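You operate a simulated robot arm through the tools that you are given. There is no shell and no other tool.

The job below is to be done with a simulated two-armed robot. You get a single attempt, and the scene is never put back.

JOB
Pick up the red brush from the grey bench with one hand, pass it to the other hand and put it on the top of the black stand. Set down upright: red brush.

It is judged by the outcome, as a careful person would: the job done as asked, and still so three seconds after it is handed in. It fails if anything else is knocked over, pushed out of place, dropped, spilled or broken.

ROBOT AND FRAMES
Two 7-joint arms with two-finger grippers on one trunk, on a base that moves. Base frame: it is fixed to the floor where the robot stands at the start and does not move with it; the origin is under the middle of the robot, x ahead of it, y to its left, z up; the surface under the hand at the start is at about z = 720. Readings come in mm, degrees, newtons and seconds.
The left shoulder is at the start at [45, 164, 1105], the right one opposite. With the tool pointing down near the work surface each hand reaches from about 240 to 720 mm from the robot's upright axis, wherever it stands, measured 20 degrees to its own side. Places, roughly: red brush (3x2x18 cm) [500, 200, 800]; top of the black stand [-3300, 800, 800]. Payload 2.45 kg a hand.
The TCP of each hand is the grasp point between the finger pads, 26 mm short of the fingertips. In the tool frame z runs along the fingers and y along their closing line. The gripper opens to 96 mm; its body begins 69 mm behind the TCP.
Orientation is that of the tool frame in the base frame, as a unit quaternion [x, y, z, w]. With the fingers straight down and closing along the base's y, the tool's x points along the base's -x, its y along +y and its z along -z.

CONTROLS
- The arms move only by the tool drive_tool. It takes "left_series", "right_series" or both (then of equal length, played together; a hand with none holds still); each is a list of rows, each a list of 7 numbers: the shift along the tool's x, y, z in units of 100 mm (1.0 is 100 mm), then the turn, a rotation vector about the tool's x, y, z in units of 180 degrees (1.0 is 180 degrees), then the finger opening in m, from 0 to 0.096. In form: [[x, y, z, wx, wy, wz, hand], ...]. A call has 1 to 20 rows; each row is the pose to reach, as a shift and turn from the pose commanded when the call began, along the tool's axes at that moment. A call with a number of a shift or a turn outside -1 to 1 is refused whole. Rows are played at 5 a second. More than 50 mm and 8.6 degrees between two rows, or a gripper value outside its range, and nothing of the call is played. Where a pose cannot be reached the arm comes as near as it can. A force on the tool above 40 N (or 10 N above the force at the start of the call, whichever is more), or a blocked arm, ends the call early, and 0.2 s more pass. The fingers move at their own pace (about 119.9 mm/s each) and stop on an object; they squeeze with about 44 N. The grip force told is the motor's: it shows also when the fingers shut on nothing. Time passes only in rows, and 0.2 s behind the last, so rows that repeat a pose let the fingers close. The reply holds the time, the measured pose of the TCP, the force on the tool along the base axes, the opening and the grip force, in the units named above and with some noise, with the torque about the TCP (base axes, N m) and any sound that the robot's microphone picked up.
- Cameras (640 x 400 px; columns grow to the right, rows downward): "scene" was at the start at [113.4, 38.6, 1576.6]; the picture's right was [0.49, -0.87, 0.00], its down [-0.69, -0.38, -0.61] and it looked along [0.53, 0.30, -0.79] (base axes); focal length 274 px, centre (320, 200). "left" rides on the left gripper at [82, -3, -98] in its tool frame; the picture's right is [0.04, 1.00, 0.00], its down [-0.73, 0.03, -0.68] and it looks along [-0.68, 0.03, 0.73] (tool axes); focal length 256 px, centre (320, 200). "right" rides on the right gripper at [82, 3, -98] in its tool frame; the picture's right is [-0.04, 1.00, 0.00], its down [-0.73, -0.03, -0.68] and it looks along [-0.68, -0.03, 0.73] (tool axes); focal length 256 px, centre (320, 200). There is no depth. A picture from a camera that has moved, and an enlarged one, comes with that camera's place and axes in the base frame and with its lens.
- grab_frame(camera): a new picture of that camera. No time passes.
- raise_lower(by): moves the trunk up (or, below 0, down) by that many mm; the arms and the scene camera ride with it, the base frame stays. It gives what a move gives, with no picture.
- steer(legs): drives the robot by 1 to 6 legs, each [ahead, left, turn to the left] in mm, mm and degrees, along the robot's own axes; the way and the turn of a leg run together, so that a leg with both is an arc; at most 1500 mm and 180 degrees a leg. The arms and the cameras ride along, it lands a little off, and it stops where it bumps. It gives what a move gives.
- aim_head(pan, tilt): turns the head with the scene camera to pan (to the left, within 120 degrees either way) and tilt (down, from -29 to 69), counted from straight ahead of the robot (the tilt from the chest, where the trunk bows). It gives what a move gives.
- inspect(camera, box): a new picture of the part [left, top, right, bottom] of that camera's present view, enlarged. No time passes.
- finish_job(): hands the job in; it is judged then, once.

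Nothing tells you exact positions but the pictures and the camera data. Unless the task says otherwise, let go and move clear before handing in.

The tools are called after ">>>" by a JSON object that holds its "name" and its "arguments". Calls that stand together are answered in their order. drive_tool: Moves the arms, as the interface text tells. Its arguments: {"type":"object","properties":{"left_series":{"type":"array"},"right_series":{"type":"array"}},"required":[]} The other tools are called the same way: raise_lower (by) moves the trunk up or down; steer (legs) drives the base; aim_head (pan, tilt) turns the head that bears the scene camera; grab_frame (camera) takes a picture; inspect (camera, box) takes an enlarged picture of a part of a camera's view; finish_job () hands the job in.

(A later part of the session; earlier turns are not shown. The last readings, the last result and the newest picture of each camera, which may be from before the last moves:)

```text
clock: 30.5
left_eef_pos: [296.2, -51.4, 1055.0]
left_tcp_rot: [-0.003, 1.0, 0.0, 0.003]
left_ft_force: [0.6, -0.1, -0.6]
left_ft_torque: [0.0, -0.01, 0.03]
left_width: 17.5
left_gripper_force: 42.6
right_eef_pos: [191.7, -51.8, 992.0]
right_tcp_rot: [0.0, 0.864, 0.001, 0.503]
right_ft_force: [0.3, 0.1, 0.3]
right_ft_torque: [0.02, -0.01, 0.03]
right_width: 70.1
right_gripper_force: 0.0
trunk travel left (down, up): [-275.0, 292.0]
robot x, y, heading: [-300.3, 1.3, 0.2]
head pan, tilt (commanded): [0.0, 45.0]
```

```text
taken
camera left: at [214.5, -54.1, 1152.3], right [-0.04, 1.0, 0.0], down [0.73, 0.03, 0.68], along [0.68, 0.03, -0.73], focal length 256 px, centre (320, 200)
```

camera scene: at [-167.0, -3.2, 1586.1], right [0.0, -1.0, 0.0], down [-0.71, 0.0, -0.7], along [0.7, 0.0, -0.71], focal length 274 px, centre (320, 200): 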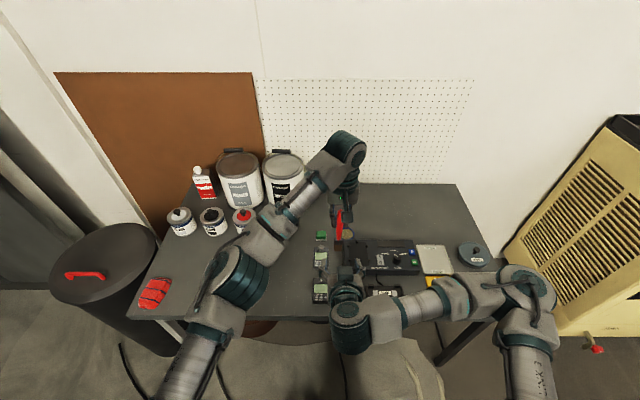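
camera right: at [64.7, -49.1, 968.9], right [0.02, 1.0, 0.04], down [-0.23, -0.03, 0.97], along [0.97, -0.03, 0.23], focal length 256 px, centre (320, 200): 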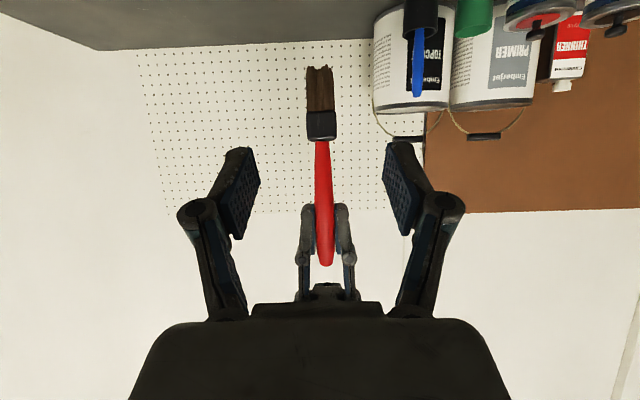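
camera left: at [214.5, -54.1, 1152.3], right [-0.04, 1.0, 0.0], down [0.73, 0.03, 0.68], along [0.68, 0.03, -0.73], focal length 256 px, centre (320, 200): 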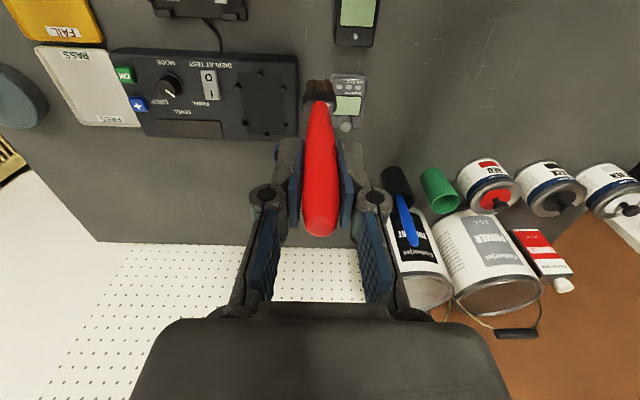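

The brush hangs vertical at about [296, -52], from z≈911 to 1090, with the right fingers lined up behind it. I move the right hand straight forward so the open fingers straddle the mid handle.

>>> {"name": "drive_tool", "arguments": {"right_series": [[-0.1, 0, 0.16, 0, 0, 0, 0.07], [-0.2, 0, 0.32, 0, 0, 0, 0.07], [-0.3, 0, 0.48, 0, 0, 0, 0.07], [-0.4, 0, 0.64, 0, 0, 0, 0.07], [-0.47, 0, 0.77, 0, 0, 0, 0.07], [-0.535, 0, 0.88, 0, 0, 0, 0.07], [-0.535, 0, 0.88, 0, 0, 0, 0.07]]}}

>>> {"name": "grab_frame", "arguments": {"camera": "right"}}

>>> {"name": "grab_frame", "arguments": {"camera": "left"}}

>>> {"name": "inspect", "arguments": {"camera": "scene", "box": [260, 120, 440, 380]}}

```text
clock: 32.1
left_eef_pos: [296.0, -50.6, 1054.3]
left_tcp_rot: [-0.003, 1.0, 0.001, 0.003]
left_ft_force: [0.6, -0.4, -0.4]
left_ft_torque: [0.01, -0.01, 0.0]
left_width: 17.4
left_gripper_force: 42.7
right_eef_pos: [294.4, -51.1, 993.8]
right_tcp_rot: [-0.001, 0.864, 0.001, 0.503]
right_ft_force: [-0.1, -0.2, -0.5]
right_ft_torque: [0.0, -0.02, 0.0]
right_width: 69.7
right_gripper_force: 0.0
trunk travel left (down, up): [-275.0, 292.0]
robot x, y, heading: [-297.2, -1.9, 0.2]
head pan, tilt (commanded): [0.0, 45.0]
```

```text
taken
camera right: at [166.6, -48.3, 971.1], right [0.02, 1.0, 0.04], down [-0.23, -0.03, 0.97], along [0.97, -0.02, 0.23], focal length 256 px, centre (320, 200)
```

right: 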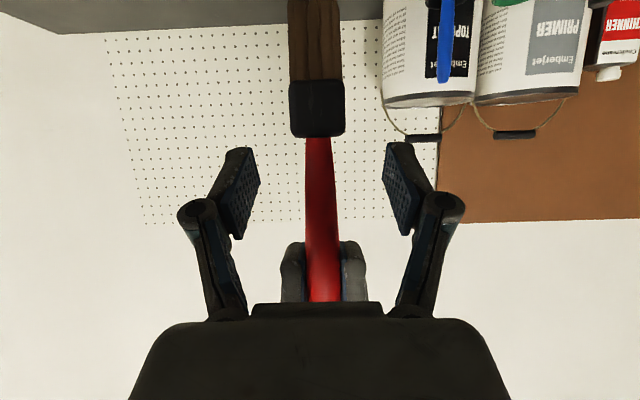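

```text
taken
camera left: at [214.4, -54.1, 1152.4], right [-0.04, 1.0, 0.0], down [0.73, 0.03, 0.68], along [0.68, 0.03, -0.73], focal length 256 px, centre (320, 200)
```

left: 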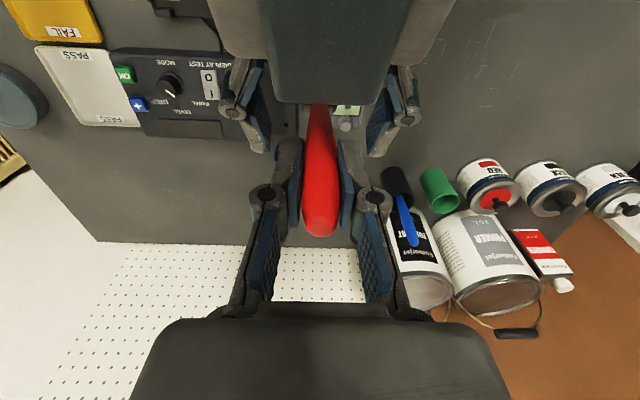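

```text
1.54 times, centred on (350, 250) of scene
camera zoom: at [-166.8, -3.5, 1586.0], right [0.0, -1.0, 0.0], down [-0.71, 0.0, -0.7], along [0.7, 0.0, -0.71], focal length 422 px, centre (274, 123)
```

zoom: 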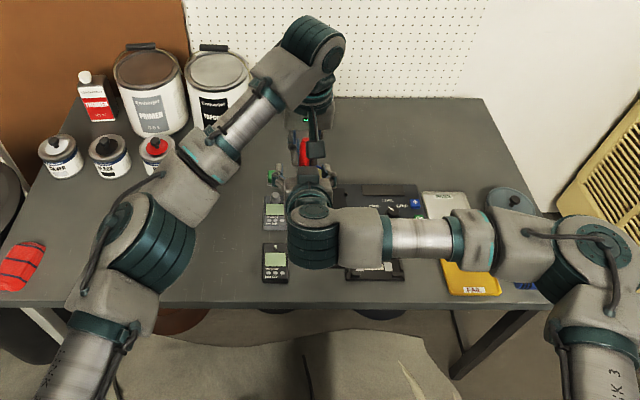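

The right fingers straddle the handle evenly, just below the left fingertips. I close the right hand.

>>> {"name": "drive_tool", "arguments": {"right_series": [[0, 0, 0, 0, 0, 0, 0.045], [0, 0, 0, 0, 0, 0, 0.025], [0, 0, 0, 0, 0, 0, 0.01], [0, 0, 0, 0, 0, 0, 0.0], [0, 0, 0, 0, 0, 0, 0.0], [0, 0, 0, 0, 0, 0, 0.0]]}}

>>> {"name": "grab_frame", "arguments": {"camera": "right"}}

>>> {"name": "grab_frame", "arguments": {"camera": "left"}}

```text
clock: 33.5
left_eef_pos: [296.0, -51.8, 1054.3]
left_tcp_rot: [-0.002, 1.0, 0.001, 0.003]
left_ft_force: [-1.0, -1.3, -1.3]
left_ft_torque: [-0.08, 0.06, 0.02]
left_width: 17.4
left_gripper_force: 43.0
right_eef_pos: [292.0, -51.2, 993.6]
right_tcp_rot: [-0.001, 0.865, 0.002, 0.503]
right_ft_force: [1.2, 1.7, -0.7]
right_ft_torque: [-0.04, -0.01, 0.01]
right_width: 12.5
right_gripper_force: 39.3
trunk travel left (down, up): [-275.0, 292.0]
robot x, y, heading: [-298.4, 0.5, 0.2]
head pan, tilt (commanded): [0.0, 45.0]
```

```text
taken
camera right: at [166.6, -48.3, 970.9], right [0.02, 1.0, 0.04], down [-0.23, -0.03, 0.97], along [0.97, -0.02, 0.23], focal length 256 px, centre (320, 200)
```

right: 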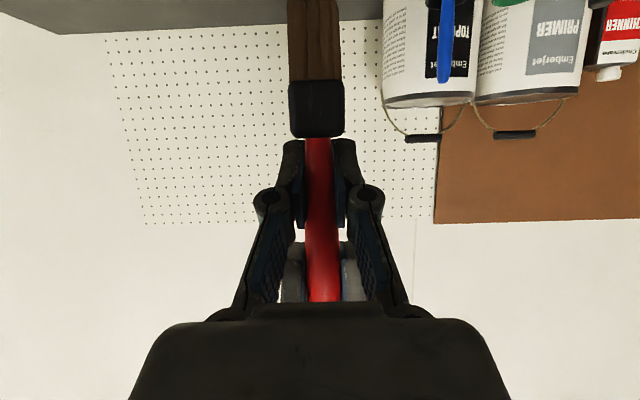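

```text
taken
camera left: at [214.6, -54.2, 1152.3], right [-0.04, 1.0, 0.0], down [0.73, 0.03, 0.68], along [0.68, 0.03, -0.73], focal length 256 px, centre (320, 200)
```

left: 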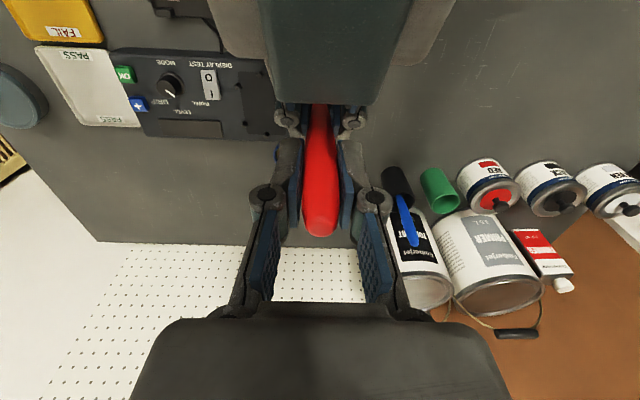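

Both hands now hold the brush with low forces. I open the left hand and draw it straight up off the handle.

>>> {"name": "drive_tool", "arguments": {"left_series": [[0, 0, 0, 0, 0, 0, 0.03], [0, 0, 0, 0, 0, 0, 0.05], [0, 0, 0, 0, 0, 0, 0.05]]}}

>>> {"name": "grab_frame", "arguments": {"camera": "left"}}

>>> {"name": "grab_frame", "arguments": {"camera": "right"}}

```text
clock: 34.3
left_eef_pos: [297.3, -50.2, 1053.4]
left_tcp_rot: [-0.003, 1.0, 0.001, 0.003]
left_ft_force: [0.3, 0.3, -0.2]
left_ft_torque: [0.0, 0.0, 0.03]
left_width: 50.1
left_gripper_force: 0.1
right_eef_pos: [293.7, -51.5, 993.6]
right_tcp_rot: [-0.001, 0.865, 0.002, 0.502]
right_ft_force: [-0.3, -0.5, 0.5]
right_ft_torque: [-0.01, 0.0, 0.03]
right_width: 12.4
right_gripper_force: 39.6
trunk travel left (down, up): [-275.0, 292.0]
robot x, y, heading: [-300.3, -0.3, 0.1]
head pan, tilt (commanded): [0.0, 45.0]
```

```text
taken
camera left: at [214.7, -54.0, 1152.3], right [-0.04, 1.0, 0.0], down [0.73, 0.03, 0.68], along [0.68, 0.03, -0.73], focal length 256 px, centre (320, 200)
```

left: 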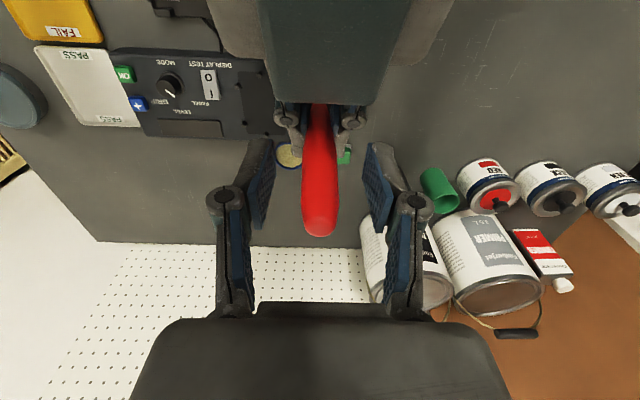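

```text
taken
camera right: at [166.6, -48.4, 970.9], right [0.02, 1.0, 0.04], down [-0.23, -0.03, 0.97], along [0.97, -0.02, 0.23], focal length 256 px, centre (320, 200)
```

right: 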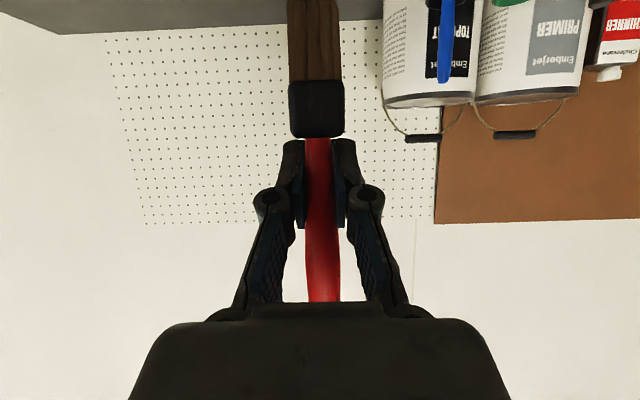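

The right hand alone now holds the brush, and it did not move. I raise the left hand clear and move it away to the left.

>>> {"name": "drive_tool", "arguments": {"left_series": [[0, 0, -0.2, 0, 0, 0, 0.05], [0, 0, -0.4, 0, 0, 0, 0.05], [0, 0, -0.6, 0, 0, 0, 0.05], [0, 0, -0.8, 0, 0, 0, 0.05], [0, 0, -1.0, 0, 0, 0, 0.05]]}}

>>> {"name": "drive_tool", "arguments": {"left_series": [[0.05, 0.3, 0, 0, 0, 0, 0.05], [0.1, 0.6, 0, 0, 0, 0, 0.05], [0.15, 0.9, 0, 0, 0, 0, 0.05], [0.2, 1.0, 0, 0, 0, 0, 0.05]]}}

>>> {"name": "drive_tool", "arguments": {"left_series": [[0.2, 0.3, 0, 0, 0, 0, 0.05], [0.4, 0.6, 0, 0, 0, 0, 0.05], [0.6, 0.9, 0, 0, 0, 0, 0.05], [0.8, 1.0, 0, 0, 0, 0, 0.05]]}}

>>> {"name": "drive_tool", "arguments": {"left_series": [[0.2, 0.3, 0.1, 0, 0, 0, 0.05], [0.4, 0.6, 0.2, 0, 0, 0, 0.05], [0.4, 0.9, 0.3, 0, 0, 0, 0.05], [0.4, 1.0, 0.3, 0, 0, 0, 0.05]]}}

>>> {"name": "grab_frame", "arguments": {"camera": "scene"}}

>>> {"name": "grab_frame", "arguments": {"camera": "right"}}

>>> {"name": "grab_frame", "arguments": {"camera": "left"}}

```text
clock: 35.5
left_eef_pos: [289.8, -50.2, 1155.8]
left_tcp_rot: [-0.001, 1.0, 0.001, 0.003]
left_ft_force: [-1.0, 0.1, 0.3]
left_ft_torque: [0.0, -0.01, -0.02]
left_width: 50.1
left_gripper_force: 0.0
left hand out of reach, approached as far as the arm can: row 5
right_eef_pos: [292.8, -51.9, 993.9]
right_tcp_rot: [-0.001, 0.865, 0.002, 0.503]
right_ft_force: [0.9, 0.2, -0.3]
right_ft_torque: [0.03, 0.0, 0.0]
right_width: 12.4
right_gripper_force: 39.5
trunk travel left (down, up): [-275.0, 292.0]
robot x, y, heading: [-296.0, 2.4, 0.3]
head pan, tilt (commanded): [0.0, 45.0]
```

```text
clock: 36.5
left_eef_pos: [266.6, 52.3, 1154.1]
left_tcp_rot: [-0.001, 1.0, 0.001, 0.003]
left_ft_force: [0.3, -0.6, 0.2]
left_ft_torque: [-0.01, -0.01, 0.03]
left_width: 50.0
left_gripper_force: 0.1
right_eef_pos: [294.2, -51.5, 994.0]
right_tcp_rot: [-0.001, 0.864, 0.002, 0.503]
right_ft_force: [-1.0, 0.4, 0.8]
right_ft_torque: [0.01, 0.03, -0.04]
right_width: 12.2
right_gripper_force: 39.8
trunk travel left (down, up): [-275.0, 292.0]
robot x, y, heading: [-296.7, -1.2, 0.4]
head pan, tilt (commanded): [0.0, 45.0]
```

```text
clock: 37.5
left_eef_pos: [186.5, 153.0, 1153.2]
left_tcp_rot: [-0.001, 1.0, 0.001, 0.004]
left_ft_force: [0.3, -0.4, 0.1]
left_ft_torque: [-0.01, -0.01, 0.0]
left_width: 49.9
left_gripper_force: 0.1
right_eef_pos: [293.4, -49.5, 994.0]
right_tcp_rot: [-0.001, 0.865, 0.001, 0.502]
right_ft_force: [-0.6, 0.2, -0.1]
right_ft_torque: [-0.02, 0.01, 0.0]
right_width: 12.2
right_gripper_force: 39.2
trunk travel left (down, up): [-275.0, 292.0]
robot x, y, heading: [-299.2, 1.0, 0.1]
head pan, tilt (commanded): [0.0, 45.0]
```

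```text
clock: 38.5
left_eef_pos: [145.5, 252.7, 1122.5]
left_tcp_rot: [-0.002, 1.0, 0.001, 0.002]
left_ft_force: [-0.3, -0.7, 0.3]
left_ft_torque: [0.0, 0.04, -0.02]
left_width: 49.9
left_gripper_force: 0.0
right_eef_pos: [293.1, -50.8, 993.4]
right_tcp_rot: [-0.001, 0.864, 0.002, 0.503]
right_ft_force: [0.2, 0.3, -0.3]
right_ft_torque: [0.01, 0.02, -0.02]
right_width: 12.4
right_gripper_force: 39.2
trunk travel left (down, up): [-275.0, 292.0]
robot x, y, heading: [-296.3, -3.0, 0.1]
head pan, tilt (commanded): [0.0, 45.0]
```

```text
taken
camera scene: at [-168.0, -0.2, 1586.2], right [0.0, -1.0, 0.0], down [-0.71, 0.0, -0.7], along [0.7, 0.0, -0.71], focal length 274 px, centre (320, 200)
```

scene: 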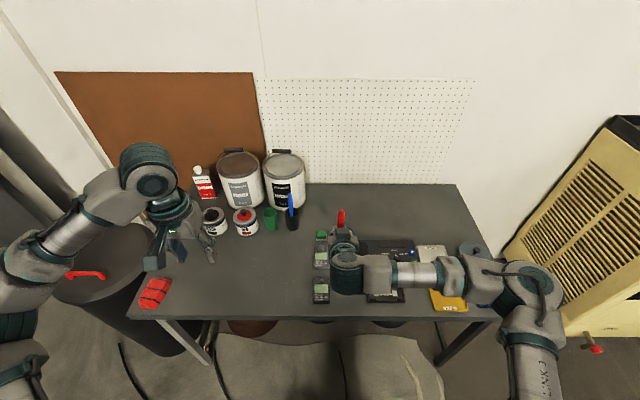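

```text
taken
camera right: at [166.4, -48.5, 971.1], right [0.02, 1.0, 0.04], down [-0.23, -0.03, 0.97], along [0.97, -0.03, 0.23], focal length 256 px, centre (320, 200)
```

right: 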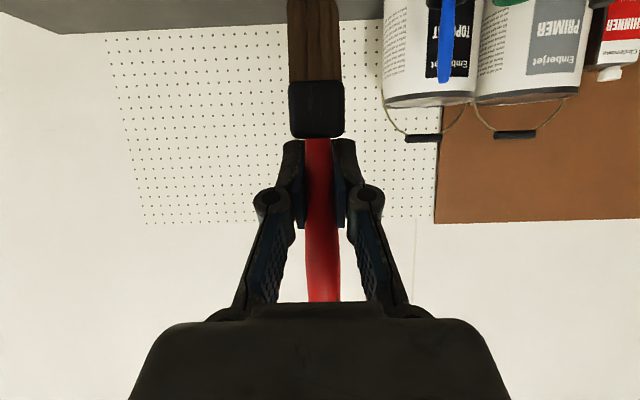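

```text
taken
camera left: at [64.3, 249.5, 1220.6], right [-0.04, 1.0, 0.0], down [0.73, 0.03, 0.68], along [0.68, 0.03, -0.73], focal length 256 px, centre (320, 200)
```

left: 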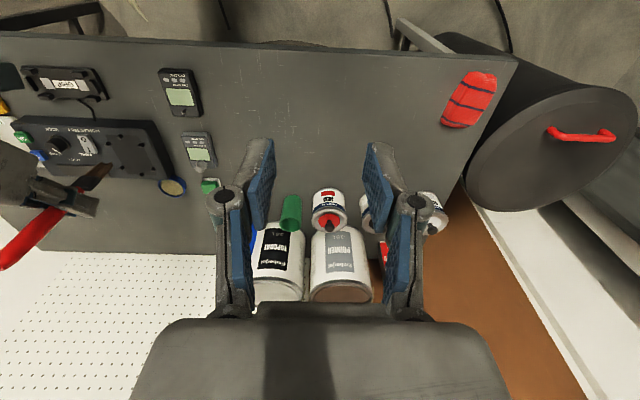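

The brush is in the right hand only and the bench is undisturbed. I retract the right hand a little, then turn left in place to look along the way to the stand.

>>> {"name": "drive_tool", "arguments": {"right_series": [[0.1, 0, -0.17, 0, 0, 0, 0.0], [0.2, 0, -0.34, 0, 0, 0, 0.0], [0.3, 0, -0.51, 0, 0, 0, 0.0], [0.4, 0, -0.68, 0, 0, 0, 0.0], [0.45, 0, -0.77, 0, 0, 0, 0.0], [0.45, 0, -0.77, 0, 0, 0, 0.0]]}}

>>> {"name": "steer", "arguments": {"legs": [[0, 0, 90]]}}

>>> {"name": "aim_head", "arguments": {"pan": 75, "tilt": 40}}

>>> {"name": "grab_frame", "arguments": {"camera": "scene"}}

>>> {"name": "aim_head", "arguments": {"pan": 60, "tilt": 20}}

>>> {"name": "grab_frame", "arguments": {"camera": "scene"}}

```text
clock: 39.9
left_eef_pos: [146.0, 255.7, 1122.7]
left_tcp_rot: [-0.002, 1.0, 0.0, 0.002]
left_ft_force: [0.1, 0.7, 0.2]
left_ft_torque: [0.01, 0.02, 0.02]
left_width: 49.9
left_gripper_force: 0.0
right_eef_pos: [205.4, -49.5, 994.8]
right_tcp_rot: [-0.001, 0.865, 0.0, 0.502]
right_ft_force: [0.1, 0.8, -0.2]
right_ft_torque: [0.01, -0.01, 0.01]
right_width: 12.2
right_gripper_force: 39.2
trunk travel left (down, up): [-275.0, 292.0]
robot x, y, heading: [-297.0, 3.2, 0.2]
head pan, tilt (commanded): [0.0, 45.0]
```

```text
clock: 44.1
left_eef_pos: [-550.2, 444.1, 1121.8]
left_tcp_rot: [0.708, -0.707, -0.002, -0.001]
left_ft_force: [0.9, 0.2, 0.6]
left_ft_torque: [0.01, 0.0, -0.01]
left_width: 50.0
left_gripper_force: 0.0
right_eef_pos: [-247.5, 503.4, 993.2]
right_tcp_rot: [-0.611, 0.612, 0.354, 0.355]
right_ft_force: [0.1, 0.7, 0.3]
right_ft_torque: [-0.02, 0.01, -0.02]
right_width: 12.6
right_gripper_force: 39.1
trunk travel left (down, up): [-275.0, 292.0]
robot x, y, heading: [-300.1, 0.8, 90.3]
head pan, tilt (commanded): [0.0, 45.0]
```

```text
clock: 45.6
left_eef_pos: [-551.1, 439.8, 1124.8]
left_tcp_rot: [0.707, -0.707, -0.003, -0.003]
left_ft_force: [-0.8, 1.0, -0.6]
left_ft_torque: [-0.01, 0.01, -0.02]
left_width: 50.1
left_gripper_force: 0.0
right_eef_pos: [-248.3, 499.7, 995.6]
right_tcp_rot: [-0.61, 0.612, 0.356, 0.356]
right_ft_force: [-0.1, -0.1, 0.6]
right_ft_torque: [-0.02, -0.01, 0.0]
right_width: 12.4
right_gripper_force: 39.0
trunk travel left (down, up): [-275.0, 292.0]
robot x, y, heading: [-297.4, -2.2, 90.2]
head pan, tilt (commanded): [75.0, 40.0]
```

```text
taken
camera scene: at [-383.1, 69.6, 1593.5], right [0.26, 0.97, 0.0], down [0.62, -0.17, -0.76], along [-0.74, 0.2, -0.64], focal length 274 px, centre (320, 200)
```

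scene: 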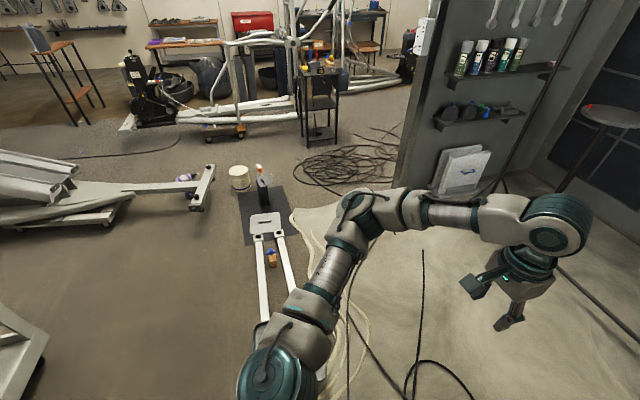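

```text
clock: 46.4
left_eef_pos: [-550.6, 440.3, 1123.9]
left_tcp_rot: [0.708, -0.706, -0.003, -0.003]
left_ft_force: [-0.2, 1.0, 0.1]
left_ft_torque: [0.02, 0.0, 0.03]
left_width: 49.6
left_gripper_force: 0.0
right_eef_pos: [-247.4, 500.8, 994.9]
right_tcp_rot: [0.611, -0.611, -0.357, -0.356]
right_ft_force: [0.7, -0.3, 0.6]
right_ft_torque: [-0.01, 0.0, -0.01]
right_width: 12.3
right_gripper_force: 39.9
trunk travel left (down, up): [-275.0, 292.0]
robot x, y, heading: [-295.5, 0.9, 89.8]
head pan, tilt (commanded): [60.0, 20.0]
```

```text
taken
camera scene: at [-381.7, 94.1, 1624.8], right [0.5, 0.87, 0.0], down [0.3, -0.17, -0.94], along [-0.81, 0.47, -0.35], focal length 274 px, centre (320, 200)
```

scene: 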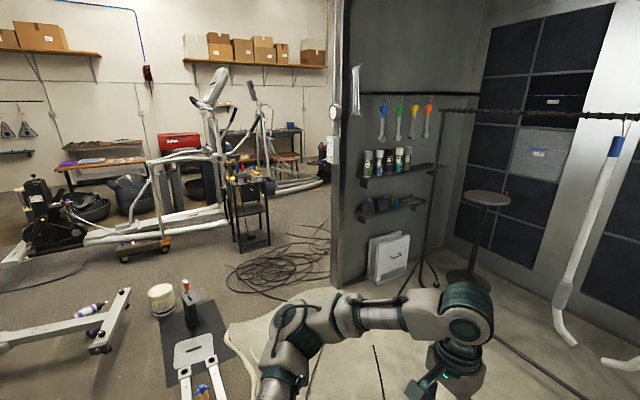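

I can now see the route: the pedal bars, mat, bottle and bucket lie on one side, and a heap of cable sits in front of the stand. I look down to gauge my own base size and the floor to the left before driving.

>>> {"name": "aim_head", "arguments": {"pan": 60, "tilt": 69}}

>>> {"name": "grab_frame", "arguments": {"camera": "scene"}}

>>> {"name": "aim_head", "arguments": {"pan": 0, "tilt": 69}}

>>> {"name": "grab_frame", "arguments": {"camera": "scene"}}

>>> {"name": "aim_head", "arguments": {"pan": 118, "tilt": 55}}

>>> {"name": "grab_frame", "arguments": {"camera": "scene"}}

```text
clock: 47.6
left_eef_pos: [-551.0, 440.3, 1122.8]
left_tcp_rot: [0.708, -0.706, -0.003, -0.003]
left_ft_force: [0.8, 0.2, 0.1]
left_ft_torque: [-0.02, 0.01, -0.01]
left_width: 49.9
left_gripper_force: 0.1
right_eef_pos: [-247.4, 498.6, 995.3]
right_tcp_rot: [-0.611, 0.611, 0.356, 0.356]
right_ft_force: [0.5, 0.2, -0.5]
right_ft_torque: [-0.01, 0.0, 0.02]
right_width: 12.4
right_gripper_force: 39.4
trunk travel left (down, up): [-275.0, 292.0]
robot x, y, heading: [-299.0, -2.6, 90.5]
head pan, tilt (commanded): [60.0, 68.8]
```

```text
taken
camera scene: at [-349.4, 75.3, 1557.5], right [0.5, 0.87, 0.0], down [0.81, -0.47, -0.36], along [-0.31, 0.18, -0.93], focal length 274 px, centre (320, 200)
```

scene: 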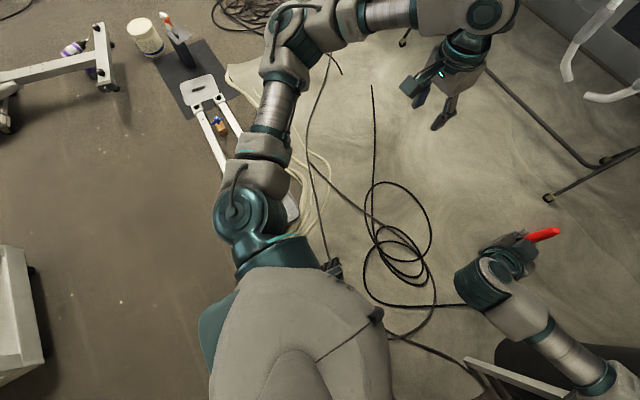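

```text
clock: 48.9
left_eef_pos: [-550.8, 441.2, 1123.8]
left_tcp_rot: [0.708, -0.706, -0.003, -0.002]
left_ft_force: [-0.6, -0.1, 0.6]
left_ft_torque: [-0.03, 0.0, 0.02]
left_width: 49.9
left_gripper_force: 0.2
right_eef_pos: [-246.5, 499.8, 994.8]
right_tcp_rot: [-0.61, 0.611, 0.357, 0.356]
right_ft_force: [-0.7, -0.3, 0.8]
right_ft_torque: [0.02, 0.01, -0.03]
right_width: 12.2
right_gripper_force: 39.4
trunk travel left (down, up): [-275.0, 292.0]
robot x, y, heading: [-299.2, -2.3, 90.2]
head pan, tilt (commanded): [0.0, 68.8]
```

```text
taken
camera scene: at [-300.9, 103.4, 1557.4], right [1.0, 0.0, 0.0], down [0.0, -0.93, -0.36], along [0.0, 0.36, -0.93], focal length 274 px, centre (320, 200)
```

scene: 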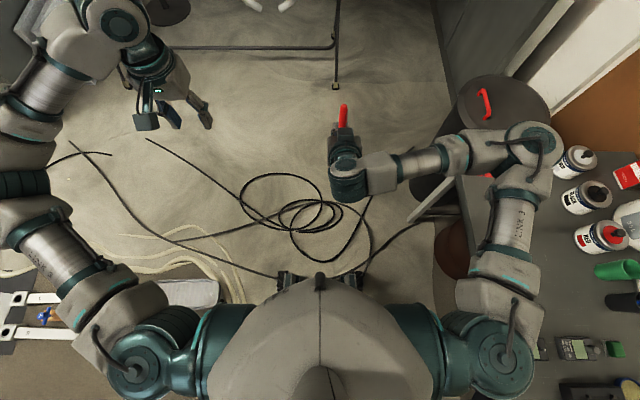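

```text
clock: 50.8
left_eef_pos: [-551.7, 439.8, 1124.8]
left_tcp_rot: [0.708, -0.707, -0.003, -0.003]
left_ft_force: [0.2, -0.1, -0.4]
left_ft_torque: [0.01, 0.0, -0.01]
left_width: 50.2
left_gripper_force: 0.0
right_eef_pos: [-247.4, 499.0, 994.5]
right_tcp_rot: [-0.61, 0.611, 0.356, 0.356]
right_ft_force: [-0.3, -0.3, 0.4]
right_ft_torque: [0.03, 0.04, -0.02]
right_width: 13.0
right_gripper_force: 39.6
trunk travel left (down, up): [-275.0, 292.0]
robot x, y, heading: [-294.6, -1.9, 90.2]
head pan, tilt (commanded): [118.0, 55.0]
```

```text
taken
camera scene: at [-364.6, 13.5, 1573.1], right [-0.47, 0.88, 0.0], down [0.72, 0.38, -0.57], along [-0.51, -0.27, -0.82], focal length 274 px, centre (320, 200)
```

scene: 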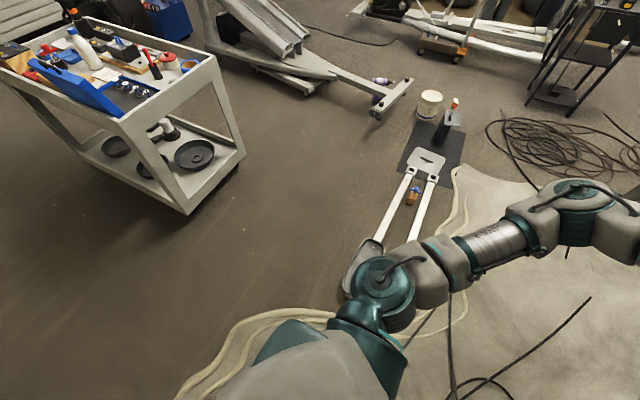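

The base seems about 500 mm long, and any route to the stand crosses some flat cable on the floor. I'll go north around the pedal bars, in short legs, watching for bumps.

>>> {"name": "steer", "arguments": {"legs": [[450, 200, 0], [150, 500, 0]]}}

>>> {"name": "aim_head", "arguments": {"pan": 75, "tilt": 45}}

>>> {"name": "grab_frame", "arguments": {"camera": "scene"}}

```text
clock: 54.6
left_eef_pos: [-769.5, 897.4, 1140.1]
left_tcp_rot: [-0.704, 0.71, 0.023, -0.009]
left_ft_force: [2.4, -0.5, 0.6]
left_ft_torque: [0.0, 0.16, -0.04]
left_width: 49.8
left_gripper_force: 0.1
right_eef_pos: [-472.1, 959.3, 997.6]
right_tcp_rot: [-0.6, 0.618, 0.371, 0.347]
right_ft_force: [1.6, 1.5, -1.3]
right_ft_torque: [0.04, 0.07, 0.14]
right_width: 12.8
right_gripper_force: 39.5
trunk travel left (down, up): [-275.0, 292.0]
robot x, y, heading: [-565.3, 467.0, 90.0]
head pan, tilt (commanded): [118.0, 55.0]
stopped in leg 2: the robot was blocked; the commanded pose is now the measured one
```

```text
clock: 55.7
left_eef_pos: [-817.7, 899.5, 1131.4]
left_tcp_rot: [0.709, -0.705, -0.011, -0.003]
left_ft_force: [0.8, 0.3, -0.6]
left_ft_torque: [0.01, -0.02, -0.01]
left_width: 49.8
left_gripper_force: 0.0
right_eef_pos: [-514.8, 959.6, 999.4]
right_tcp_rot: [-0.609, 0.61, 0.361, 0.355]
right_ft_force: [-0.2, -0.7, -0.1]
right_ft_torque: [0.0, -0.02, -0.02]
right_width: 12.9
right_gripper_force: 39.8
trunk travel left (down, up): [-275.0, 292.0]
robot x, y, heading: [-572.0, 467.1, 90.0]
head pan, tilt (commanded): [75.0, 45.0]
```

```text
taken
camera scene: at [-634.9, 537.5, 1587.2], right [0.26, 0.97, -0.01], down [0.67, -0.18, -0.71], along [-0.69, 0.18, -0.7], focal length 274 px, centre (320, 200)
```

scene: 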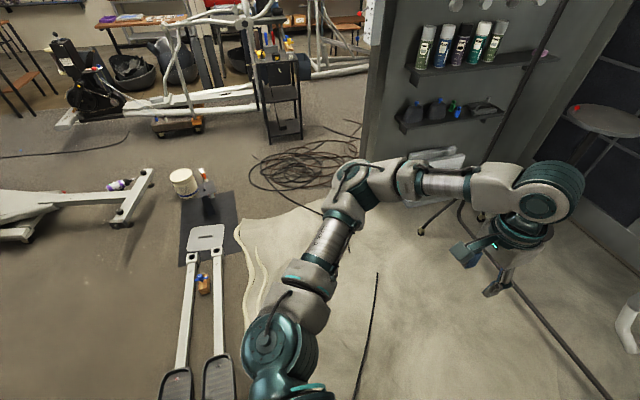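

The base was blocked partway in the second leg and tilted slightly, so it met something on the floor. I look down around the base to find out what it was before moving again.

>>> {"name": "aim_head", "arguments": {"pan": 100, "tilt": 69}}

>>> {"name": "grab_frame", "arguments": {"camera": "scene"}}

>>> {"name": "aim_head", "arguments": {"pan": 0, "tilt": 69}}

>>> {"name": "grab_frame", "arguments": {"camera": "scene"}}

>>> {"name": "grab_frame", "arguments": {"camera": "left"}}

>>> {"name": "grab_frame", "arguments": {"camera": "right"}}

```text
clock: 56.6
left_eef_pos: [-825.5, 900.5, 1128.3]
left_tcp_rot: [0.708, -0.706, -0.008, -0.004]
left_ft_force: [0.1, 0.2, -0.1]
left_ft_torque: [-0.01, -0.04, 0.0]
left_width: 50.1
left_gripper_force: 0.1
right_eef_pos: [-522.1, 960.8, 1000.1]
right_tcp_rot: [0.61, -0.608, -0.361, -0.357]
right_ft_force: [-1.1, -0.1, -0.4]
right_ft_torque: [0.0, 0.0, -0.04]
right_width: 12.6
right_gripper_force: 39.3
trunk travel left (down, up): [-275.0, 292.0]
robot x, y, heading: [-574.6, 470.4, 90.1]
head pan, tilt (commanded): [100.0, 68.8]
```

```text
taken
camera scene: at [-621.5, 506.8, 1558.0], right [-0.18, 0.98, 0.0], down [0.92, 0.16, -0.37], along [-0.36, -0.07, -0.93], focal length 274 px, centre (320, 200)
```

scene: 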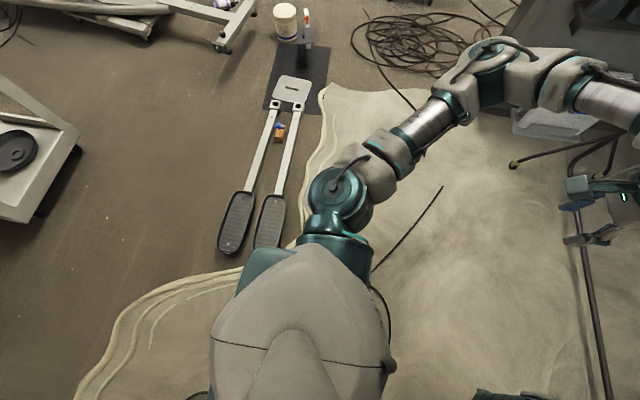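

```text
clock: 58.3
left_eef_pos: [-831.8, 900.3, 1127.5]
left_tcp_rot: [0.709, -0.705, -0.007, -0.006]
left_ft_force: [-0.5, 0.0, 0.1]
left_ft_torque: [0.0, -0.08, 0.01]
left_width: 49.8
left_gripper_force: 0.1
right_eef_pos: [-528.4, 960.1, 1000.7]
right_tcp_rot: [0.611, -0.608, -0.359, -0.358]
right_ft_force: [-1.3, -0.4, 0.1]
right_ft_torque: [-0.01, -0.05, -0.09]
right_width: 12.6
right_gripper_force: 40.0
trunk travel left (down, up): [-275.0, 292.0]
robot x, y, heading: [-575.2, 466.5, 90.2]
head pan, tilt (commanded): [0.0, 68.8]
```

```text
taken
camera scene: at [-577.3, 572.4, 1557.4], right [1.0, 0.0, 0.0], down [0.0, -0.93, -0.36], along [0.0, 0.36, -0.93], focal length 274 px, centre (320, 200)
```

scene: 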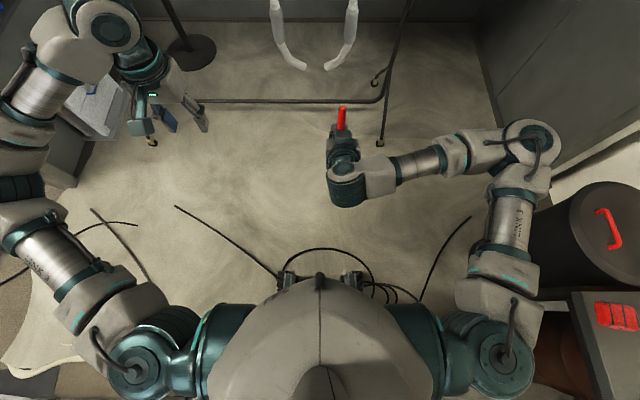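

```text
taken
camera left: at [-827.6, 817.2, 1224.4], right [-1.0, -0.05, 0.0], down [-0.03, 0.72, 0.69], along [-0.03, 0.69, -0.72], focal length 256 px, centre (320, 200)
```

left: 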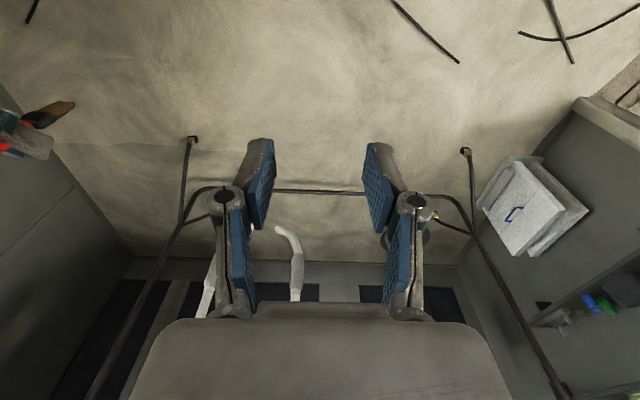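

```text
taken
camera right: at [-532.8, 833.9, 975.9], right [-1.0, 0.02, 0.03], down [0.03, -0.24, 0.97], along [0.02, 0.97, 0.24], focal length 256 px, centre (320, 200)
```

right: 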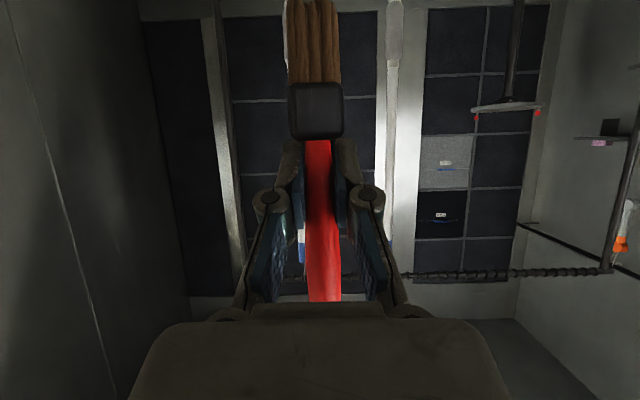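

The base's rear-left corner most likely came up against a pedal, while the flat cables did not stop it. I move forward and a little right to get free, then check that the robot stands level again.

>>> {"name": "steer", "arguments": {"legs": [[60, -60, 0], [120, 0, 0]]}}

>>> {"name": "aim_head", "arguments": {"pan": 110, "tilt": 66}}

>>> {"name": "grab_frame", "arguments": {"camera": "scene"}}

```text
clock: 60.3
left_eef_pos: [-799.7, 1076.3, 1123.3]
left_tcp_rot: [0.709, -0.705, 0.0, -0.015]
left_ft_force: [-1.0, -0.1, -0.1]
left_ft_torque: [-0.08, -0.1, 0.04]
left_width: 49.9
left_gripper_force: 0.1
right_eef_pos: [-493.3, 1137.1, 1004.9]
right_tcp_rot: [0.613, -0.604, -0.354, -0.366]
right_ft_force: [-2.4, 0.2, 1.0]
right_ft_torque: [0.0, -0.08, -0.17]
right_width: 12.6
right_gripper_force: 39.7
trunk travel left (down, up): [-275.0, 292.0]
robot x, y, heading: [-519.0, 647.7, 89.7]
head pan, tilt (commanded): [0.0, 68.8]
```

```text
clock: 62.1
left_eef_pos: [-825.3, 1076.5, 1118.3]
left_tcp_rot: [0.711, -0.703, 0.006, -0.019]
left_ft_force: [-1.8, -0.4, -0.1]
left_ft_torque: [-0.01, -0.14, -0.01]
left_width: 50.1
left_gripper_force: 0.1
right_eef_pos: [-518.5, 1135.9, 1003.3]
right_tcp_rot: [0.616, -0.601, -0.35, -0.37]
right_ft_force: [-2.2, -0.6, 0.2]
right_ft_torque: [0.03, -0.09, -0.12]
right_width: 12.7
right_gripper_force: 39.3
trunk travel left (down, up): [-275.0, 292.0]
robot x, y, heading: [-531.6, 649.8, 90.0]
head pan, tilt (commanded): [110.0, 66.0]
```

```text
taken
camera scene: at [-639.2, 675.6, 1557.6], right [-0.34, 0.94, -0.02], down [0.87, 0.31, -0.38], along [-0.35, -0.14, -0.93], focal length 274 px, centre (320, 200)
```

scene: 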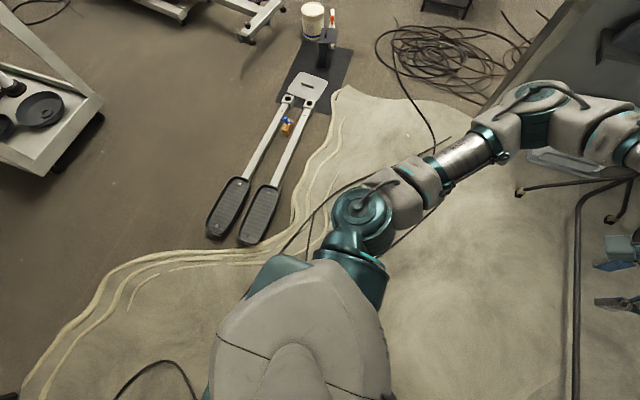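

The robot is now leaning slightly left, about 2°, so a wheel probably sits on the cable coil. I hold still for a moment to see whether it settles and check that the brush is still well held.

>>> {"name": "drive_tool", "arguments": {"right_series": [[0, 0, 0, 0, 0, 0, 0.0], [0, 0, 0, 0, 0, 0, 0.0], [0, 0, 0, 0, 0, 0, 0.0], [0, 0, 0, 0, 0, 0, 0.0], [0, 0, 0, 0, 0, 0, 0.0]]}}

>>> {"name": "aim_head", "arguments": {"pan": 0, "tilt": 69}}

>>> {"name": "grab_frame", "arguments": {"camera": "scene"}}

>>> {"name": "grab_frame", "arguments": {"camera": "right"}}

```text
clock: 63.5
left_eef_pos: [-729.4, 1072.7, 1139.7]
left_tcp_rot: [-0.704, 0.709, 0.021, -0.003]
left_ft_force: [0.9, 0.0, 0.4]
left_ft_torque: [0.05, 0.1, 0.0]
left_width: 49.6
left_gripper_force: 0.1
right_eef_pos: [-430.0, 1133.2, 1001.8]
right_tcp_rot: [-0.602, 0.614, 0.369, 0.353]
right_ft_force: [1.3, -0.1, -0.9]
right_ft_torque: [0.04, 0.04, 0.11]
right_width: 12.6
right_gripper_force: 39.7
trunk travel left (down, up): [-275.0, 292.0]
robot x, y, heading: [-510.9, 651.1, 89.8]
head pan, tilt (commanded): [110.0, 66.0]
stopped in row 5 (right hand): the arm was blocked; the commanded pose is now the measured one
```

```text
clock: 65.4
left_eef_pos: [-764.7, 1072.4, 1133.8]
left_tcp_rot: [0.708, -0.706, -0.011, -0.006]
left_ft_force: [-1.3, -0.4, 0.5]
left_ft_torque: [-0.01, -0.04, 0.0]
left_width: 50.1
left_gripper_force: 0.1
right_eef_pos: [-461.3, 1133.6, 1004.5]
right_tcp_rot: [-0.607, 0.609, 0.363, 0.36]
right_ft_force: [-0.1, 0.3, -0.4]
right_ft_torque: [-0.02, -0.01, 0.0]
right_width: 12.8
right_gripper_force: 39.9
trunk travel left (down, up): [-275.0, 292.0]
robot x, y, heading: [-510.9, 650.0, 89.8]
head pan, tilt (commanded): [0.0, 68.8]
```

```text
taken
camera scene: at [-505.5, 752.5, 1557.3], right [1.0, 0.0, -0.01], down [0.0, -0.93, -0.36], along [-0.01, 0.36, -0.93], focal length 274 px, centre (320, 200)
```

scene: 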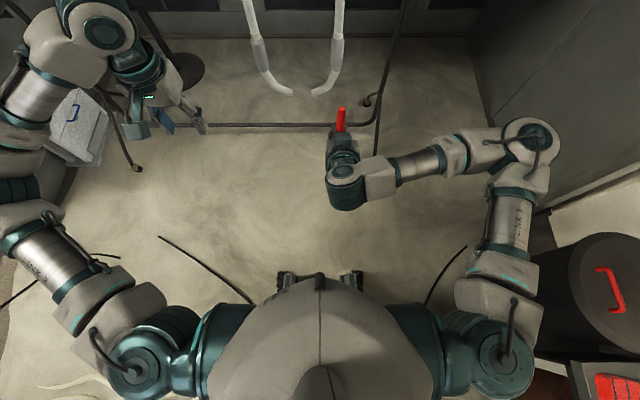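

```text
taken
camera right: at [-465.9, 1007.8, 979.4], right [-1.0, 0.02, 0.04], down [0.03, -0.24, 0.97], along [0.03, 0.97, 0.24], focal length 256 px, centre (320, 200)
```

right: 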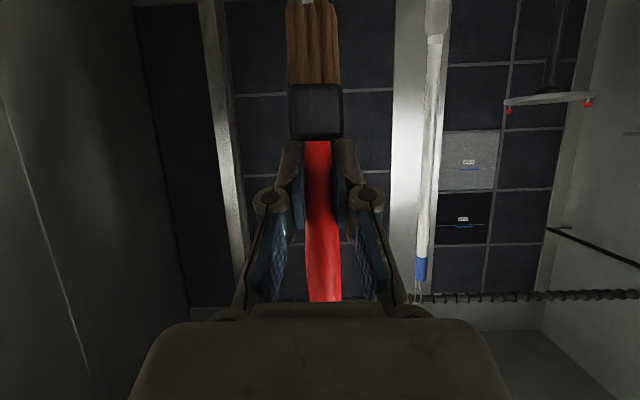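

The robot rocked but is level again, raised about 10 mm, so it stands on the coil. The brush is unmoved in the grip. I'll move off the coil westward in short, gentle steps.

>>> {"name": "steer", "arguments": {"legs": [[20, 120, 0]]}}

```text
clock: 66.7
left_eef_pos: [-836.4, 1093.1, 1141.9]
left_tcp_rot: [-0.704, 0.71, 0.025, -0.005]
left_ft_force: [1.6, -0.1, -0.2]
left_ft_torque: [0.04, 0.14, 0.01]
left_width: 50.0
left_gripper_force: 0.1
right_eef_pos: [-536.0, 1152.5, 1003.6]
right_tcp_rot: [-0.6, 0.616, 0.371, 0.35]
right_ft_force: [1.2, 0.7, -1.1]
right_ft_torque: [-0.03, 0.06, 0.12]
right_width: 12.8
right_gripper_force: 39.4
trunk travel left (down, up): [-275.0, 292.0]
robot x, y, heading: [-620.5, 667.8, 90.1]
head pan, tilt (commanded): [0.0, 68.8]
```

>>> {"name": "steer", "arguments": {"legs": [[20, 120, 0]]}}

>>> {"name": "steer", "arguments": {"legs": [[20, 120, 0]]}}

>>> {"name": "aim_head", "arguments": {"pan": 100, "tilt": 66}}

>>> {"name": "grab_frame", "arguments": {"camera": "scene"}}

```text
clock: 67.9
left_eef_pos: [-938.2, 1113.2, 1142.1]
left_tcp_rot: [-0.705, 0.709, 0.028, -0.01]
left_ft_force: [1.6, -0.8, -1.5]
left_ft_torque: [0.06, 0.03, 0.0]
left_width: 49.7
left_gripper_force: 0.0
right_eef_pos: [-640.6, 1175.0, 999.5]
right_tcp_rot: [-0.599, 0.618, 0.372, 0.347]
right_ft_force: [0.9, 1.7, -0.7]
right_ft_torque: [-0.02, 0.05, 0.04]
right_width: 12.9
right_gripper_force: 38.9
trunk travel left (down, up): [-275.0, 292.0]
robot x, y, heading: [-735.9, 686.4, 90.4]
head pan, tilt (commanded): [0.0, 68.8]
```

```text
clock: 69.2
left_eef_pos: [-1088.5, 1121.9, 1140.5]
left_tcp_rot: [-0.704, 0.71, 0.02, 0.004]
left_ft_force: [0.0, 0.5, 0.1]
left_ft_torque: [-0.01, 0.0, -0.04]
left_width: 49.8
left_gripper_force: 0.0
right_eef_pos: [-786.4, 1186.4, 1006.6]
right_tcp_rot: [-0.604, 0.611, 0.366, 0.358]
right_ft_force: [0.0, -0.8, -0.7]
right_ft_torque: [0.0, 0.04, -0.01]
right_width: 12.4
right_gripper_force: 39.1
trunk travel left (down, up): [-275.0, 292.0]
robot x, y, heading: [-856.1, 705.0, 90.6]
head pan, tilt (commanded): [0.0, 68.8]
```

```text
clock: 70.9
left_eef_pos: [-1085.4, 1119.9, 1141.1]
left_tcp_rot: [-0.705, 0.709, 0.022, 0.004]
left_ft_force: [0.5, -0.5, 0.9]
left_ft_torque: [-0.01, 0.0, -0.03]
left_width: 50.0
left_gripper_force: 0.1
right_eef_pos: [-783.7, 1183.7, 1008.4]
right_tcp_rot: [-0.603, 0.611, 0.368, 0.358]
right_ft_force: [1.2, 0.3, -0.9]
right_ft_torque: [0.02, 0.03, 0.03]
right_width: 12.7
right_gripper_force: 39.5
trunk travel left (down, up): [-275.0, 292.0]
robot x, y, heading: [-853.0, 710.5, 90.2]
head pan, tilt (commanded): [100.0, 66.0]
```

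```text
taken
camera scene: at [-913.9, 744.2, 1560.4], right [-0.18, 0.98, 0.0], down [0.9, 0.16, -0.41], along [-0.4, -0.08, -0.91], focal length 274 px, centre (320, 200)
```

scene: 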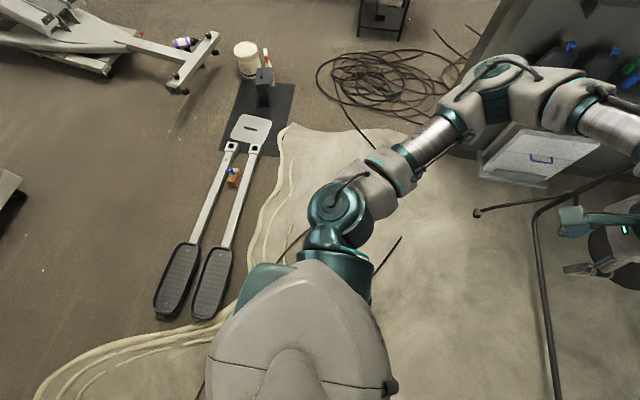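

I'm making progress at about (-853, 710), and the pedal bars are where they were. I continue westward in steps.

>>> {"name": "steer", "arguments": {"legs": [[0, 200, 0]]}}

>>> {"name": "steer", "arguments": {"legs": [[0, 200, 0]]}}

>>> {"name": "aim_head", "arguments": {"pan": 90, "tilt": 60}}

>>> {"name": "grab_frame", "arguments": {"camera": "scene"}}

```text
clock: 72.5
left_eef_pos: [-1298.5, 1118.2, 1141.3]
left_tcp_rot: [-0.705, 0.709, 0.02, 0.008]
left_ft_force: [-0.5, -0.6, 0.6]
left_ft_torque: [-0.01, 0.0, 0.01]
left_width: 49.9
left_gripper_force: 0.0
right_eef_pos: [-996.1, 1182.1, 1009.2]
right_tcp_rot: [-0.603, 0.61, 0.366, 0.362]
right_ft_force: [-0.2, -0.6, -0.7]
right_ft_torque: [0.0, -0.02, -0.01]
right_width: 12.6
right_gripper_force: 38.8
trunk travel left (down, up): [-275.0, 292.0]
robot x, y, heading: [-1059.8, 706.8, 90.2]
head pan, tilt (commanded): [100.0, 66.0]
```

```text
clock: 74.1
left_eef_pos: [-1501.2, 1112.7, 1143.3]
left_tcp_rot: [0.707, -0.707, -0.022, -0.006]
left_ft_force: [-0.2, 0.7, 0.0]
left_ft_torque: [0.02, 0.0, 0.0]
left_width: 50.1
left_gripper_force: 0.1
right_eef_pos: [-1198.9, 1177.5, 1010.6]
right_tcp_rot: [-0.605, 0.608, 0.369, 0.359]
right_ft_force: [0.3, -0.6, -0.8]
right_ft_torque: [-0.01, -0.04, -0.04]
right_width: 12.7
right_gripper_force: 39.8
trunk travel left (down, up): [-275.0, 292.0]
robot x, y, heading: [-1261.7, 702.5, 90.8]
head pan, tilt (commanded): [100.0, 66.0]
```

```text
clock: 74.9
left_eef_pos: [-1492.6, 1108.5, 1146.2]
left_tcp_rot: [0.707, -0.706, -0.025, -0.005]
left_ft_force: [0.8, 0.1, 0.4]
left_ft_torque: [0.03, 0.08, 0.03]
left_width: 49.9
left_gripper_force: 0.0
right_eef_pos: [-1190.7, 1173.5, 1010.9]
right_tcp_rot: [-0.603, 0.609, 0.371, 0.359]
right_ft_force: [1.4, 0.2, -1.1]
right_ft_torque: [0.0, 0.03, 0.07]
right_width: 12.5
right_gripper_force: 39.8
trunk travel left (down, up): [-275.0, 292.0]
robot x, y, heading: [-1261.7, 706.1, 90.6]
head pan, tilt (commanded): [90.0, 60.0]
```

```text
taken
camera scene: at [-1315.2, 751.4, 1567.6], right [-0.01, 1.0, 0.0], down [0.86, 0.01, -0.51], along [-0.51, -0.01, -0.86], focal length 274 px, centre (320, 200)
```

scene: 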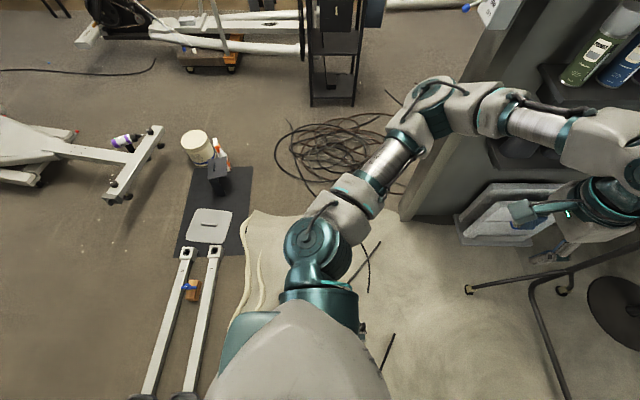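

The robot is still leaning back a bit, so I look at what lies in front of and beside the base.

>>> {"name": "aim_head", "arguments": {"pan": 0, "tilt": 69}}

>>> {"name": "grab_frame", "arguments": {"camera": "scene"}}

>>> {"name": "aim_head", "arguments": {"pan": -90, "tilt": 60}}

>>> {"name": "grab_frame", "arguments": {"camera": "scene"}}

```text
clock: 76.5
left_eef_pos: [-1494.3, 1107.7, 1144.6]
left_tcp_rot: [-0.706, 0.707, 0.024, 0.007]
left_ft_force: [-0.7, 0.6, -0.2]
left_ft_torque: [0.04, -0.02, -0.01]
left_width: 50.1
left_gripper_force: 0.0
right_eef_pos: [-1193.5, 1175.8, 1012.2]
right_tcp_rot: [-0.603, 0.609, 0.369, 0.36]
right_ft_force: [1.6, 0.4, -0.2]
right_ft_torque: [0.0, 0.0, 0.02]
right_width: 12.8
right_gripper_force: 39.1
trunk travel left (down, up): [-275.0, 292.0]
robot x, y, heading: [-1256.8, 702.6, 90.8]
head pan, tilt (commanded): [0.0, 68.8]
```

```text
taken
camera scene: at [-1256.0, 808.1, 1557.4], right [1.0, 0.01, 0.0], down [0.01, -0.93, -0.36], along [-0.01, 0.36, -0.93], focal length 274 px, centre (320, 200)
```

scene: 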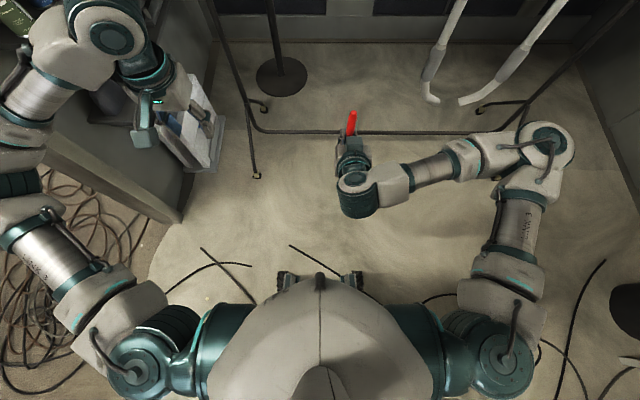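

```text
clock: 78.2
left_eef_pos: [-1502.4, 1108.4, 1144.3]
left_tcp_rot: [0.707, -0.706, -0.023, -0.009]
left_ft_force: [0.3, 0.3, 0.6]
left_ft_torque: [0.01, 0.05, 0.03]
left_width: 49.8
left_gripper_force: 0.0
right_eef_pos: [-1200.1, 1175.8, 1012.7]
right_tcp_rot: [-0.604, 0.608, 0.369, 0.361]
right_ft_force: [0.8, 0.2, -1.4]
right_ft_torque: [-0.02, -0.02, 0.05]
right_width: 13.1
right_gripper_force: 39.5
trunk travel left (down, up): [-275.0, 292.0]
robot x, y, heading: [-1259.6, 702.1, 90.6]
head pan, tilt (commanded): [-90.0, 60.0]
```

```text
taken
camera scene: at [-1198.8, 752.9, 1567.1], right [0.01, -1.0, 0.0], down [-0.87, -0.01, -0.5], along [0.5, 0.0, -0.87], focal length 274 px, centre (320, 200)
```

scene: 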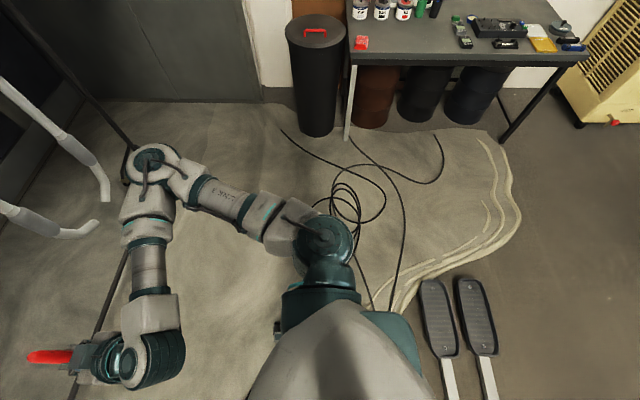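

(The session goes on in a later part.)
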